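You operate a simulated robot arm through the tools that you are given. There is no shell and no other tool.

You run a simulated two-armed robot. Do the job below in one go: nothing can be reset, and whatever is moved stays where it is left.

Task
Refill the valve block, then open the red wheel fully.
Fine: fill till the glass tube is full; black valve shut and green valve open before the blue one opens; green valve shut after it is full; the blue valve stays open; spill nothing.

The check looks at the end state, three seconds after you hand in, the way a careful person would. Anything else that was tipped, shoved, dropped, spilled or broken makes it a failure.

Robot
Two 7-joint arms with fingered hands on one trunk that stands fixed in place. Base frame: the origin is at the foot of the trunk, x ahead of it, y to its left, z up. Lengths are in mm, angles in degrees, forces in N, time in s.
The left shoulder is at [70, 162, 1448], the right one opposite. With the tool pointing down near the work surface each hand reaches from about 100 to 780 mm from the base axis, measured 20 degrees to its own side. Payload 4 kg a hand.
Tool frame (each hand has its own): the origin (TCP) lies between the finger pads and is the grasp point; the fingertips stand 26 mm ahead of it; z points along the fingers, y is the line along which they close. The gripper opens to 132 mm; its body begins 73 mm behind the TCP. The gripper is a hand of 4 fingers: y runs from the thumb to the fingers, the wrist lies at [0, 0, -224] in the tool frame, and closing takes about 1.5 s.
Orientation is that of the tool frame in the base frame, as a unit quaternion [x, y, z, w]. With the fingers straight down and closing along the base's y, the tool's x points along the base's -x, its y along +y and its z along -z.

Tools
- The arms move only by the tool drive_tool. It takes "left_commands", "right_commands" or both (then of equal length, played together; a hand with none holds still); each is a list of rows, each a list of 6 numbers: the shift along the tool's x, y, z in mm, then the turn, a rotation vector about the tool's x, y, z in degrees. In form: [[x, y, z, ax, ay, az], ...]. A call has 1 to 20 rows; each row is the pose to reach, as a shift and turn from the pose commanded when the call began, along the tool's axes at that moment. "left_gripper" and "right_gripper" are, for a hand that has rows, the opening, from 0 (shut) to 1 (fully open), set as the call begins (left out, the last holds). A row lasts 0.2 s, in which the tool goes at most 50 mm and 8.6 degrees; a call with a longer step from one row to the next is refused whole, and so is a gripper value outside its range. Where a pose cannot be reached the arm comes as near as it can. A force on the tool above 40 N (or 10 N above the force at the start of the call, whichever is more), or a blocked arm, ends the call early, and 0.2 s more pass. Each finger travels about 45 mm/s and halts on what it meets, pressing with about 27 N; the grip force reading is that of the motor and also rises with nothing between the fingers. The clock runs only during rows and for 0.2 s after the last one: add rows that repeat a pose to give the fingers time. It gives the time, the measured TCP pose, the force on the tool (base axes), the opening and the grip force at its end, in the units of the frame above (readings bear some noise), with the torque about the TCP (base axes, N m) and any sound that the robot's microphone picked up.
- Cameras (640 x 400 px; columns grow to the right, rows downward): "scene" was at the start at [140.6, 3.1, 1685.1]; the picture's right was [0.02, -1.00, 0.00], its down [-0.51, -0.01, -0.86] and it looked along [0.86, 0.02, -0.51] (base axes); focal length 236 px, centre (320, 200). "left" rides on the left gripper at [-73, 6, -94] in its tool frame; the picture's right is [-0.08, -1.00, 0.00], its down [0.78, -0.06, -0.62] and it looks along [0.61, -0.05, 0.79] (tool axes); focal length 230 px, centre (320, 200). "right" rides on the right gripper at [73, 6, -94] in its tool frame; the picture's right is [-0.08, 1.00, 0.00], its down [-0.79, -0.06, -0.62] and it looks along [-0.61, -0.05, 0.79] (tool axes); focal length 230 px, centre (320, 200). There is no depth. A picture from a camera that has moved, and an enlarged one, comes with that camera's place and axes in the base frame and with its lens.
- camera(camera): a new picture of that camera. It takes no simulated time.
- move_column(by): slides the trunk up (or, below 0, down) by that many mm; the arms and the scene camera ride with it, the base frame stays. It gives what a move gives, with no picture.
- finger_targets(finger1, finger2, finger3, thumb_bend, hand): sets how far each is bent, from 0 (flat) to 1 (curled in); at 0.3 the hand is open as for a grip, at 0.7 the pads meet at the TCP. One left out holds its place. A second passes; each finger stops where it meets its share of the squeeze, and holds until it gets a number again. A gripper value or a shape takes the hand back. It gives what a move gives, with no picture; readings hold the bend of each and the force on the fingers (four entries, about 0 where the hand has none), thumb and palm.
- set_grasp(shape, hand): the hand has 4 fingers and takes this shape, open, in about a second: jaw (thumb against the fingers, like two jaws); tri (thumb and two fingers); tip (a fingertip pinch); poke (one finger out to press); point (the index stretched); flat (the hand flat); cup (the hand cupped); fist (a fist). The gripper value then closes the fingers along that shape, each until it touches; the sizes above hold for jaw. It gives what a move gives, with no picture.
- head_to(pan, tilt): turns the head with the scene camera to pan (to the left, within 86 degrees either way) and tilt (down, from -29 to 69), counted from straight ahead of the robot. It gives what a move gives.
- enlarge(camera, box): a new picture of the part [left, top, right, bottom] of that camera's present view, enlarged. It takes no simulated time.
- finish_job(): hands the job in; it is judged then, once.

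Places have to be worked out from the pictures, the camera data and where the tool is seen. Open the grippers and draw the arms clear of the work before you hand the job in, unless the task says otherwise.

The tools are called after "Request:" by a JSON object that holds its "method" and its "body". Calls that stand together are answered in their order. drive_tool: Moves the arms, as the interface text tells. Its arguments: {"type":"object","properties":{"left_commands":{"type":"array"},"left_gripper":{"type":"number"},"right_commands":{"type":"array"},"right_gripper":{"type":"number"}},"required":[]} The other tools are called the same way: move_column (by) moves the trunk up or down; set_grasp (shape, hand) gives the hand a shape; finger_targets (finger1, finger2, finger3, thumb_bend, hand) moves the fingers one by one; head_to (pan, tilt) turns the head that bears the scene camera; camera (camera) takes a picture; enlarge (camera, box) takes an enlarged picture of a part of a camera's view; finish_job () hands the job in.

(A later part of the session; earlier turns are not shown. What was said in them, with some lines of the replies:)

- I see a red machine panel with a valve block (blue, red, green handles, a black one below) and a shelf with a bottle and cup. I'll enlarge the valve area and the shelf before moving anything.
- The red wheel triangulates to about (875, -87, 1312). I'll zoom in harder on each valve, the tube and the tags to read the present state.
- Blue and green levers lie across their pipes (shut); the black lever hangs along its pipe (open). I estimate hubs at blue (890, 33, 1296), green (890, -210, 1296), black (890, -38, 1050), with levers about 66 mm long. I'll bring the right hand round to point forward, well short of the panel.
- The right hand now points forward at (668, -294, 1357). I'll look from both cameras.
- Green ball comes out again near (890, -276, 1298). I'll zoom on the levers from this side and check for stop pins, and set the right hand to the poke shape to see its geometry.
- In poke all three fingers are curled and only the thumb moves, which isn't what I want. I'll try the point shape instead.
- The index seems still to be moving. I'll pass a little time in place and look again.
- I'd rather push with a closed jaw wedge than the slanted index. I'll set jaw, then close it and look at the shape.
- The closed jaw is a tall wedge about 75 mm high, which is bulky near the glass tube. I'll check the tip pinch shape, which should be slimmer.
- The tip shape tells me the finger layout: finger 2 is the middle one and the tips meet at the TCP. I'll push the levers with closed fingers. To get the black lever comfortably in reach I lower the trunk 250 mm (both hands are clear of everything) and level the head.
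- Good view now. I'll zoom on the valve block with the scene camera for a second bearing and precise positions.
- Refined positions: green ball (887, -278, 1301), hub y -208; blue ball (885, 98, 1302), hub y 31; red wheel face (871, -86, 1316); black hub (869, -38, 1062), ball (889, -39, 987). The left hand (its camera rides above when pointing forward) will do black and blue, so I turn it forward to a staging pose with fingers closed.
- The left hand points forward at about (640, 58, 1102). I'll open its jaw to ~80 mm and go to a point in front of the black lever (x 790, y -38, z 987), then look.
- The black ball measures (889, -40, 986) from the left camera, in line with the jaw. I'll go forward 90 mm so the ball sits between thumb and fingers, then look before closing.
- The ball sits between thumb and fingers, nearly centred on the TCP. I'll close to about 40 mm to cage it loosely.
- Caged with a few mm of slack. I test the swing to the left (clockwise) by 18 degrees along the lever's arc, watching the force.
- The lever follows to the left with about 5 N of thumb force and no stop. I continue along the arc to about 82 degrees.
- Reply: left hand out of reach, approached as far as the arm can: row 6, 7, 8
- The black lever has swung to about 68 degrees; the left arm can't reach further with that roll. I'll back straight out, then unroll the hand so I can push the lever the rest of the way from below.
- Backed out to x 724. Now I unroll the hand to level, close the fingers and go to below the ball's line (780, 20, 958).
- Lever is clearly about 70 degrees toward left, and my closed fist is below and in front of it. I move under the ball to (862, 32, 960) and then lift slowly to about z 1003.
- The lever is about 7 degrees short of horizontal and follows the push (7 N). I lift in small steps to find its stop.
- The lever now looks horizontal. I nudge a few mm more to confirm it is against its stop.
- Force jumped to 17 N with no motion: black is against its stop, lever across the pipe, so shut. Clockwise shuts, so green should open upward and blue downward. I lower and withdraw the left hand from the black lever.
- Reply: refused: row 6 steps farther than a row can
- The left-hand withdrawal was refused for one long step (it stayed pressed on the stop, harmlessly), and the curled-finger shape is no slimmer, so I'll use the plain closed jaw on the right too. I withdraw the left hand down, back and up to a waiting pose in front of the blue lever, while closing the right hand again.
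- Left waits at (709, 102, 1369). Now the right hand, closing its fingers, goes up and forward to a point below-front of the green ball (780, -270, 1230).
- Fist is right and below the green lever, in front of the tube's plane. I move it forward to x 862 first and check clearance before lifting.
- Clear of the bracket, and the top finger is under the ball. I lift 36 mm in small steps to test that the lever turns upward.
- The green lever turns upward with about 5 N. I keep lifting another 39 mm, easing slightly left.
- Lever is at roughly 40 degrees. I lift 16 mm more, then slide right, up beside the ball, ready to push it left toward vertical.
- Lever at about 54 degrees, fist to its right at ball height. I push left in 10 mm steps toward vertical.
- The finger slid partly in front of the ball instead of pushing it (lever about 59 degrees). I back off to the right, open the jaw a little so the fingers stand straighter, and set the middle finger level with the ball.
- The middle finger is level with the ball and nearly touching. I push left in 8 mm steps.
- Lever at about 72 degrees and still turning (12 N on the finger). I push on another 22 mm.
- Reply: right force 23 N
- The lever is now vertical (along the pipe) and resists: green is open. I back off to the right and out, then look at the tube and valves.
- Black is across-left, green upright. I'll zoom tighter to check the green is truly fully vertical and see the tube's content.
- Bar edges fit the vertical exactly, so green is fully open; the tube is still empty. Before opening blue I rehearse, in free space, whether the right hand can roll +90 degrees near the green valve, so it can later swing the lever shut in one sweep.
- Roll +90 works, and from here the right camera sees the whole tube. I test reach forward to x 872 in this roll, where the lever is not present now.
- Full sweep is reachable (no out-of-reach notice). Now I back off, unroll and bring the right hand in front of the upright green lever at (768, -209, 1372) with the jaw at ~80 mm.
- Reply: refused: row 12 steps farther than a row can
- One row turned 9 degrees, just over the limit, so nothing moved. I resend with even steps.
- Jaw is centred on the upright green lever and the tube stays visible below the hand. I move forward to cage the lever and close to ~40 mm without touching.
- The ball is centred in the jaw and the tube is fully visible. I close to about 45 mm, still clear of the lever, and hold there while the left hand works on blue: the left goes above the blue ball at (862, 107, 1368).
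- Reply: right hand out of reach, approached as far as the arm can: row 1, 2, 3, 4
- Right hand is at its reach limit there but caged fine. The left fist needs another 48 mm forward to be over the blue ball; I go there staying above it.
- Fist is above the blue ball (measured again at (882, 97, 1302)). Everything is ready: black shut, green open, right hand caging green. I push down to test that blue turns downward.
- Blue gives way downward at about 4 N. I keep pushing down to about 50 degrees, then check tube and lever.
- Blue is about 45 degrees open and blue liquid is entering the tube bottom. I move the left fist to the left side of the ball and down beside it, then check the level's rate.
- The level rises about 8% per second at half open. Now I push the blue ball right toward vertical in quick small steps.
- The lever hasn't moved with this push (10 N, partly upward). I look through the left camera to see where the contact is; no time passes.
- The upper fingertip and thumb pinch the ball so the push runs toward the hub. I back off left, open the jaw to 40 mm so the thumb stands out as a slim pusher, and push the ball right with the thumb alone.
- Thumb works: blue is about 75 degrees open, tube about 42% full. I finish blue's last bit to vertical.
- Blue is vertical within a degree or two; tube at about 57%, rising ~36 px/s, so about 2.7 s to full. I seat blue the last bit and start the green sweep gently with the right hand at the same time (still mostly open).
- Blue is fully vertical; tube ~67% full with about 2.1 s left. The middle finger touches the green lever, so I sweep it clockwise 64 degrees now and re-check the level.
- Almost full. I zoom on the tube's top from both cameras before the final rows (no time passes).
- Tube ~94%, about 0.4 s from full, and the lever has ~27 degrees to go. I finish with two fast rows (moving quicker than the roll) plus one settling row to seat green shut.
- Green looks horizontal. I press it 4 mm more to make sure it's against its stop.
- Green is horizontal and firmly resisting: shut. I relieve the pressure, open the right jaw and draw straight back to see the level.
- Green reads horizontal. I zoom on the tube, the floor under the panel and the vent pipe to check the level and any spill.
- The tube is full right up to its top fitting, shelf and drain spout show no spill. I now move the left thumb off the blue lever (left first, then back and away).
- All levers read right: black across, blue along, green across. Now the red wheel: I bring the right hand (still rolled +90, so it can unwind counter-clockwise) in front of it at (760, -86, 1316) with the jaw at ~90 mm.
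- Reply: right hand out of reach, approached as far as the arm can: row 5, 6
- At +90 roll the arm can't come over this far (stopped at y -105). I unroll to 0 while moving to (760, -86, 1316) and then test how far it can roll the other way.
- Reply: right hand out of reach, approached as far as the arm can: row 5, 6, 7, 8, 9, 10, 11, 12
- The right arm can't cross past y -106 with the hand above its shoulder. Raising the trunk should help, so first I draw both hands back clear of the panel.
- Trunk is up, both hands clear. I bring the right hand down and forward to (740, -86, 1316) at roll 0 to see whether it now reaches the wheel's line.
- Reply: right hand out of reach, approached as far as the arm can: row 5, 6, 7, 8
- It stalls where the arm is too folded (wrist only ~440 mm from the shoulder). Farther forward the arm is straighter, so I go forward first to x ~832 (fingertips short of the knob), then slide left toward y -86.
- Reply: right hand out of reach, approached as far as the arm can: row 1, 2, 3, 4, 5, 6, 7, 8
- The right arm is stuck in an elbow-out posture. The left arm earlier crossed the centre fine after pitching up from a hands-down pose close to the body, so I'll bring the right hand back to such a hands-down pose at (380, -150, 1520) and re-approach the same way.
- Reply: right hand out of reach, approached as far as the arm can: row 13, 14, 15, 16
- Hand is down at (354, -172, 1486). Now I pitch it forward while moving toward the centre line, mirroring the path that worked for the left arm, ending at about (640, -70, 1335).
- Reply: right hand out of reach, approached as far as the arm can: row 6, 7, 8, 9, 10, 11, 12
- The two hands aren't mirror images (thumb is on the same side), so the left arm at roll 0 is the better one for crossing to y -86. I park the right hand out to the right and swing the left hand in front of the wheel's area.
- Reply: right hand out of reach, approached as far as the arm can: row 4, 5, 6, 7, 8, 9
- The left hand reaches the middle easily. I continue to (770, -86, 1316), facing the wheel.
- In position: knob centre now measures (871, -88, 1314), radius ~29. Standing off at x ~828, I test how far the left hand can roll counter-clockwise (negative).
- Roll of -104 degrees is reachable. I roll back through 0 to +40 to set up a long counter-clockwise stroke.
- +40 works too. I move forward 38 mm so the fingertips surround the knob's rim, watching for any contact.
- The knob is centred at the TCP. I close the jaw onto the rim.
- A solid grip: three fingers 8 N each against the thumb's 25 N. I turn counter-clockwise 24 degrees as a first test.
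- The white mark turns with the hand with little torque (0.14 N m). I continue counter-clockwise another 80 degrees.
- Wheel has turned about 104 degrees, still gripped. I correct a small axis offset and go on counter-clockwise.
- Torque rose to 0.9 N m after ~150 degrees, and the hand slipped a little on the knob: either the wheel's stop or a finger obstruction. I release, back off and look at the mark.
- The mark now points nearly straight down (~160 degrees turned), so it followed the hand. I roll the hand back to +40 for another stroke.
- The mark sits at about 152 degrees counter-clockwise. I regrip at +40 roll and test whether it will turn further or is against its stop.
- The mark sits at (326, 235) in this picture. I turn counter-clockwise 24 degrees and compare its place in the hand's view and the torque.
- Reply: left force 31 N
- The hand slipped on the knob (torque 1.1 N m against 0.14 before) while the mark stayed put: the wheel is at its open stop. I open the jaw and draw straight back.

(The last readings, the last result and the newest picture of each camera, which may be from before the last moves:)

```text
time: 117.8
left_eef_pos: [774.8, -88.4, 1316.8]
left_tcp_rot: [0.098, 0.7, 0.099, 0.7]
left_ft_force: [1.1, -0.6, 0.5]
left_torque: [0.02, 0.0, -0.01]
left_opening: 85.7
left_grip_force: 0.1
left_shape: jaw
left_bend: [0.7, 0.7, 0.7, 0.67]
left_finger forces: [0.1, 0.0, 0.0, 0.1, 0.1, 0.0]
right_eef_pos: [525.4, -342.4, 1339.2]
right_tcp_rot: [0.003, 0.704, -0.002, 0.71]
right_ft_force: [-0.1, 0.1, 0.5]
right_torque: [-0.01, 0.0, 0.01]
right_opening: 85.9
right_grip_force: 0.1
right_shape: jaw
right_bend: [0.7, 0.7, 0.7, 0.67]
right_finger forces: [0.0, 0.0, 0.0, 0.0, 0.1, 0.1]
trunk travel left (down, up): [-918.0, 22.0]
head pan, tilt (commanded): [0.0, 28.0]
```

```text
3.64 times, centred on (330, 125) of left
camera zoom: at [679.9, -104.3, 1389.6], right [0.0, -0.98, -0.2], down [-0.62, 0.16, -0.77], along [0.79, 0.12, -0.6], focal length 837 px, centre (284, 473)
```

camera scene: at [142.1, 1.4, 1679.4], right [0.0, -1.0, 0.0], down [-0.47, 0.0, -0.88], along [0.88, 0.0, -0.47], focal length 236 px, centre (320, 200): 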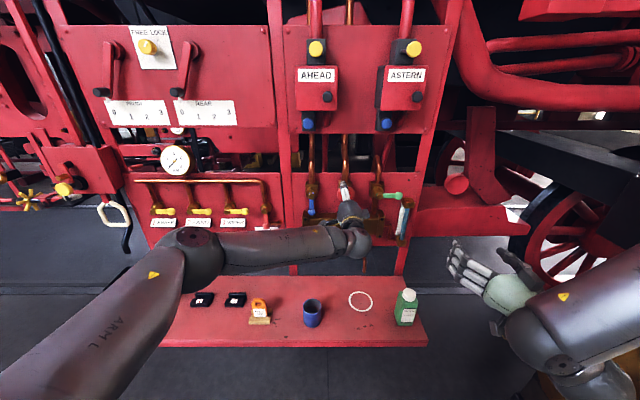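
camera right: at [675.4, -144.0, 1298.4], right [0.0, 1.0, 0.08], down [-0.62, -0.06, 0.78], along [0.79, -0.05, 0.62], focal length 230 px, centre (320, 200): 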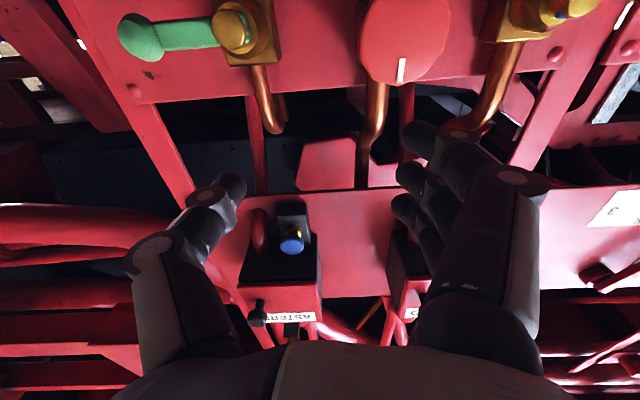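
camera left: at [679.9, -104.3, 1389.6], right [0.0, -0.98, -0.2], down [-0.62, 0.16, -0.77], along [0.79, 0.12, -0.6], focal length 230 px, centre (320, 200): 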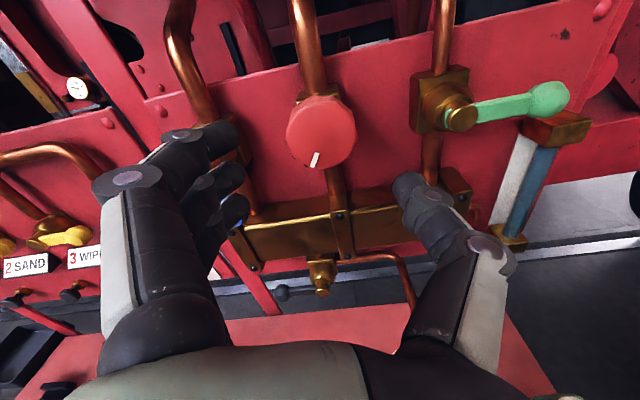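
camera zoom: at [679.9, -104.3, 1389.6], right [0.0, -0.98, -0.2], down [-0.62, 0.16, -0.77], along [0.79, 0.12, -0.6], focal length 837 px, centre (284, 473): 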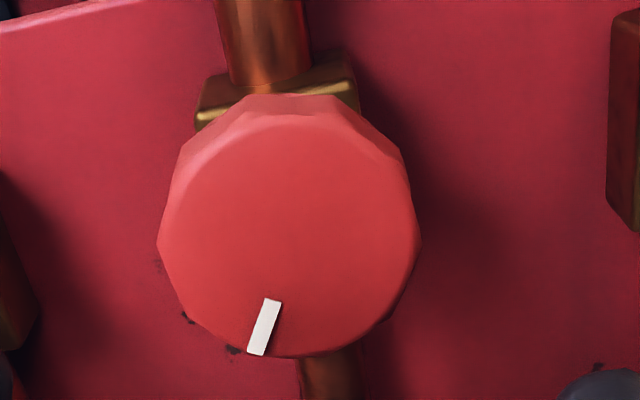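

The mark now reads about 157 degrees. To be sure it is truly at the stop, I regrip once more, twist again, and compare the mark from this same pose.

Request:
{"method": "drive_tool", "body": {"left_commands": [[0, 0, 30, 0, 0, 0], [0, 0, 60, 0, 0, 0], [0, 0, 82, 0, 0, 0], [0, 0, 90, 0, 0, 0], [0, 0, 90, 0, 0, 0]]}}

Request:
{"method": "drive_tool", "body": {"left_commands": [[0, 0, 0, 0, 0, 0], [0, 0, 0, 0, 0, 0], [0, 0, 0, 0, 0, 0], [0, 0, 0, 0, 0, 0], [0, 0, 0, 0, 0, 0], [0, 0, 0, 0, 0, -8], [0, 0, 0, 0, 0, -16], [0, 0, 0, 0, 0, -22]], "left_gripper": 0}}

Request:
{"method": "drive_tool", "body": {"left_commands": [[0, 0, 0, 0, 0, 0], [0, 0, 0, 0, 0, 0], [0, 0, 0, 0, 0, 0], [0, 0, -20, 0, 0, 0], [0, 0, -50, 0, 0, 8], [0, 0, -80, 0, 0, 16], [0, 0, -90, 0, 0, 22]], "left_gripper": 0.65}}

Request:
{"method": "enlarge", "body": {"camera": "left", "box": [260, 70, 400, 180]}}

```text
time: 119.0
left_eef_pos: [864.1, -88.1, 1316.1]
left_tcp_rot: [0.098, 0.7, 0.099, 0.7]
left_ft_force: [0.5, 0.6, -0.1]
left_torque: [-0.01, -0.01, -0.03]
left_opening: 85.8
left_grip_force: 0.1
left_shape: jaw
left_bend: [0.7, 0.7, 0.7, 0.67]
left_finger forces: [0.0, 0.0, 0.0, 0.0, 0.0, 0.0]
right_eef_pos: [525.0, -342.6, 1337.9]
right_tcp_rot: [0.002, 0.704, -0.001, 0.71]
right_ft_force: [0.7, 0.1, -0.7]
right_torque: [-0.02, 0.01, 0.04]
right_opening: 86.1
right_grip_force: 0.0
right_shape: jaw
right_bend: [0.7, 0.7, 0.7, 0.67]
right_finger forces: [0.0, 0.0, 0.0, 0.0, 0.0, 0.0]
trunk travel left (down, up): [-918.0, 22.0]
head pan, tilt (commanded): [0.0, 28.0]
```

```text
time: 120.8
left_eef_pos: [867.8, -87.2, 1317.6]
left_tcp_rot: [-0.038, 0.704, -0.038, 0.708]
left_ft_force: [20.2, -1.1, 16.5]
left_torque: [1.13, -0.19, -0.07]
left_opening: 40.3
left_grip_force: 27.0
left_shape: jaw
left_bend: [0.73, 0.74, 0.73, 0.71]
left_finger forces: [19.4, 9.6, 9.0, 0.0, 22.2, 0.1]
right_eef_pos: [527.3, -342.0, 1337.7]
right_tcp_rot: [0.003, 0.704, -0.002, 0.71]
right_ft_force: [0.3, 0.2, -0.8]
right_torque: [0.02, 0.0, 0.01]
right_opening: 86.2
right_grip_force: 0.1
right_shape: jaw
right_bend: [0.7, 0.7, 0.7, 0.67]
right_finger forces: [0.1, 0.0, 0.1, 0.1, 0.0, 0.1]
trunk travel left (down, up): [-918.0, 22.0]
head pan, tilt (commanded): [0.0, 28.0]
```

```text
time: 122.4
left_eef_pos: [775.1, -89.5, 1316.1]
left_tcp_rot: [0.099, 0.7, 0.098, 0.7]
left_ft_force: [-0.4, 0.7, 0.1]
left_torque: [-0.02, -0.02, 0.03]
left_opening: 85.4
left_grip_force: 0.0
left_shape: jaw
left_bend: [0.7, 0.7, 0.7, 0.67]
left_finger forces: [0.0, 0.0, 0.0, 0.0, 0.0, 0.0]
right_eef_pos: [525.8, -342.0, 1338.1]
right_tcp_rot: [0.002, 0.704, -0.001, 0.71]
right_ft_force: [-0.5, 0.0, -0.5]
right_torque: [-0.01, -0.01, 0.01]
right_opening: 86.0
right_grip_force: 0.1
right_shape: jaw
right_bend: [0.7, 0.7, 0.7, 0.67]
right_finger forces: [0.0, 0.0, 0.1, 0.0, 0.1, 0.0]
trunk travel left (down, up): [-918.0, 22.0]
head pan, tilt (commanded): [0.0, 28.0]
```

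```text
3.64 times, centred on (330, 125) of left
camera zoom: at [680.9, -104.4, 1388.4], right [0.0, -0.98, -0.2], down [-0.62, 0.16, -0.77], along [0.79, 0.13, -0.6], focal length 837 px, centre (284, 473)
```

zoom: 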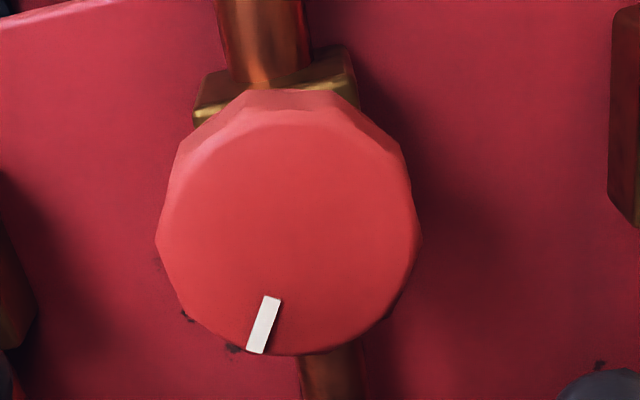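

The mark has not moved: the wheel is fully open against its stop. I draw the left hand back and out to the left, opening the grippers, then inspect everything.

Request:
{"method": "drive_tool", "body": {"left_commands": [[0, 0, -40, 0, 0, 0], [0, 0, -80, 0, 0, 0], [0, 25, -115, 0, 0, -8], [0, 60, -145, 0, 0, -16], [0, 100, -170, 0, 0, -16], [0, 145, -185, 0, 0, -16], [0, 190, -190, 0, 0, -16], [0, 230, -190, 0, 0, -16], [0, 265, -190, 0, 0, -16]], "left_gripper": 1, "right_commands": [[0, 0, 0, 0, 0, 0], [0, 0, 0, 0, 0, 0], [0, 0, 0, 0, 0, 0], [0, 0, 0, 0, 0, 0], [0, 0, 0, 0, 0, 0], [0, 0, 0, 0, 0, 0], [0, 0, 0, 0, 0, 0], [0, 0, 0, 0, 0, 0], [0, 0, 0, 0, 0, 0]], "right_gripper": 1}}

Request:
{"method": "camera", "body": {"camera": "scene"}}

Request:
{"method": "enlarge", "body": {"camera": "scene", "box": [280, 150, 424, 260]}}

Request:
{"method": "enlarge", "body": {"camera": "scene", "box": [110, 260, 440, 350]}}

```text
time: 124.4
left_eef_pos: [585.7, 168.7, 1389.4]
left_tcp_rot: [0.0, 0.707, 0.0, 0.707]
left_ft_force: [-0.6, -1.1, 0.2]
left_torque: [0.0, -0.03, 0.01]
left_opening: 132.1
left_grip_force: 0.0
left_shape: jaw
left_bend: [0.3, 0.3, 0.3, 0.3]
left_finger forces: [0.1, 0.0, 0.0, 0.0, 0.0, 0.1]
right_eef_pos: [525.1, -341.1, 1339.0]
right_tcp_rot: [0.002, 0.704, -0.002, 0.71]
right_ft_force: [-0.2, 0.6, 0.3]
right_torque: [-0.03, -0.03, -0.03]
right_opening: 131.8
right_grip_force: 0.0
right_shape: jaw
right_bend: [0.3, 0.3, 0.3, 0.3]
right_finger forces: [0.0, 0.0, 0.0, 0.0, 0.0, 0.1]
trunk travel left (down, up): [-918.0, 22.0]
head pan, tilt (commanded): [0.0, 28.0]
```

```text
taken
camera scene: at [141.1, 2.4, 1679.4], right [0.0, -1.0, 0.0], down [-0.47, 0.0, -0.88], along [0.88, 0.0, -0.47], focal length 236 px, centre (320, 200)
```

scene: 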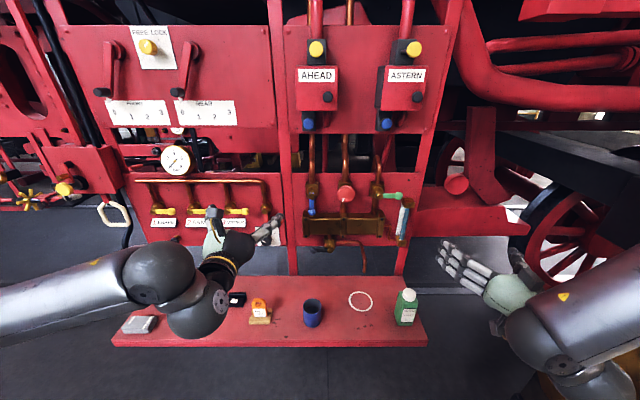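

```text
3.64 times, centred on (352, 205) of scene
camera zoom: at [141.1, 2.4, 1679.4], right [0.0, -1.0, 0.0], down [-0.47, 0.0, -0.88], along [0.88, 0.0, -0.47], focal length 858 px, centre (204, 182)
```

zoom: 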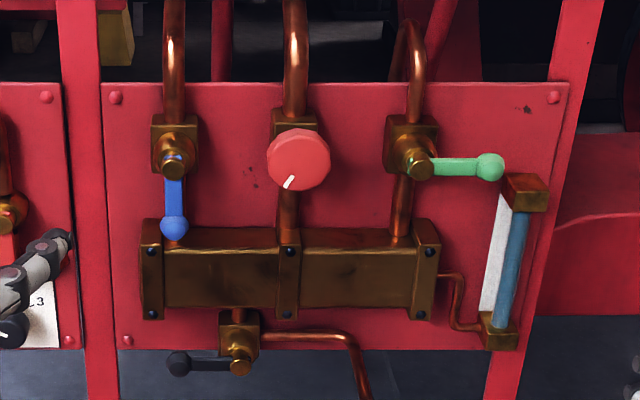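

```text
1.94 times, centred on (275, 305) of scene
camera zoom: at [141.1, 2.4, 1679.4], right [0.0, -1.0, 0.0], down [-0.47, 0.0, -0.88], along [0.88, 0.0, -0.47], focal length 458 px, centre (407, -4)
```

zoom: 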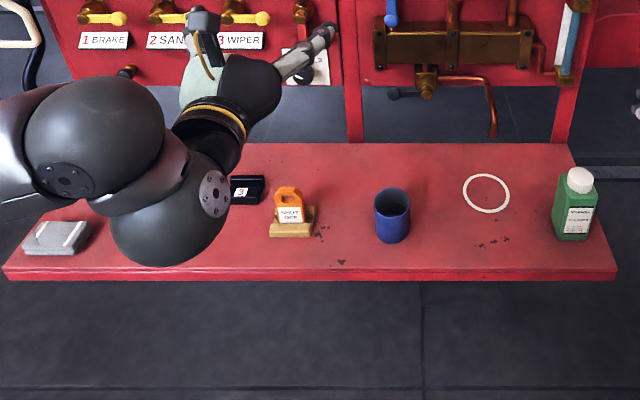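

Everything looks in place. I take close zooms of each valve and the tube's top to verify final angles and level.

Request:
{"method": "enlarge", "body": {"camera": "scene", "box": [366, 176, 424, 216]}}

Request:
{"method": "enlarge", "body": {"camera": "scene", "box": [296, 176, 354, 216]}}

Request:
{"method": "enlarge", "body": {"camera": "scene", "box": [300, 230, 358, 270]}}

Request:
{"method": "enlarge", "body": {"camera": "scene", "box": [384, 190, 424, 250]}}

```text
10.00 times, centred on (395, 196) of scene
camera zoom: at [141.1, 2.4, 1679.4], right [0.0, -1.0, 0.0], down [-0.47, 0.0, -0.88], along [0.88, 0.0, -0.47], focal length 2360 px, centre (-430, 240)
```

zoom: 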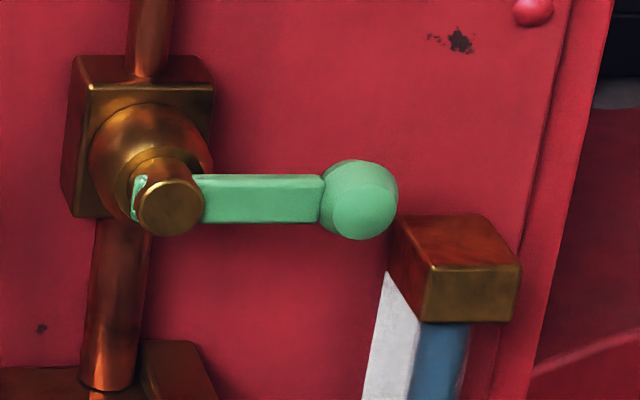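

```text
10.00 times, centred on (325, 196) of scene
camera zoom: at [141.1, 2.4, 1679.4], right [0.0, -1.0, 0.0], down [-0.47, 0.0, -0.88], along [0.88, 0.0, -0.47], focal length 2360 px, centre (270, 240)
```

zoom: 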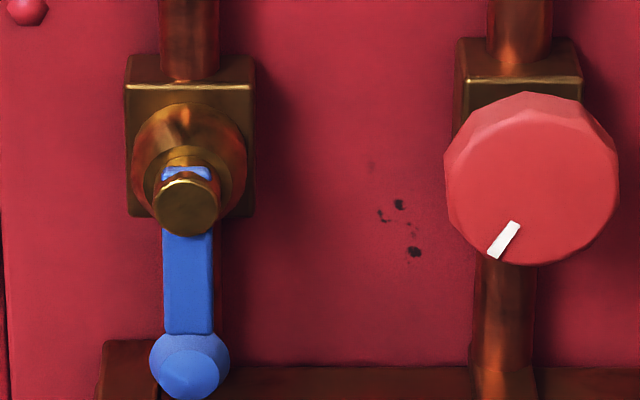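

```text
10.00 times, centred on (329, 250) of scene
camera zoom: at [141.1, 2.4, 1679.4], right [0.0, -1.0, 0.0], down [-0.47, 0.0, -0.88], along [0.88, 0.0, -0.47], focal length 2360 px, centre (230, -300)
```

zoom: 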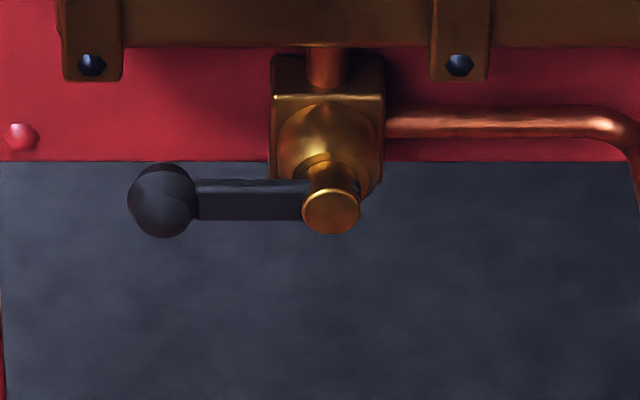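

```text
6.67 times, centred on (404, 220) of scene
camera zoom: at [141.1, 2.4, 1679.4], right [0.0, -1.0, 0.0], down [-0.47, 0.0, -0.88], along [0.88, 0.0, -0.47], focal length 1573 px, centre (-240, 67)
```

zoom: 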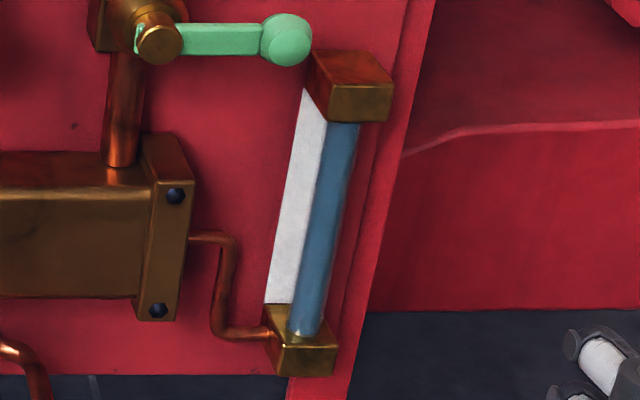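

Checks pass: black across (shut), blue along its pipe (open), green across (shut), tube full to its top fitting, red wheel against its open stop, nothing spilled or shifted, and both hands open and clear. I hand the job in.

Request:
{"method": "finish_job", "body": {}}

```text
The job is handed in.
```

The valve block is refilled and the red wheel is fully open; I've handed the job in. The result of the check has not come back to me.

- **Black valve:** it was open at the start. I shut it first, until it met its stop.
- **Green valve:** I opened it fully before touching blue. I shut it again as the tube filled.
- **Blue valve:** it is open, along its pipe, and I left it that way.
- **Glass tube:** it is full up to the top fitting, and I saw no spill on the shelf or at the drain spout.
- **Red wheel:** I turned it counter-clockwise about 150 degrees until it would go no further. Two more twists at about 1.1 N m did not move it, so I judged that to be its open stop.

In the last pictures the cup, bottle and the other things in view stood where they were. The left arm hid the left end of the shelf, with holders 1 and 2, but I never worked near it. Both grippers are open and the hands are well back from the panel.
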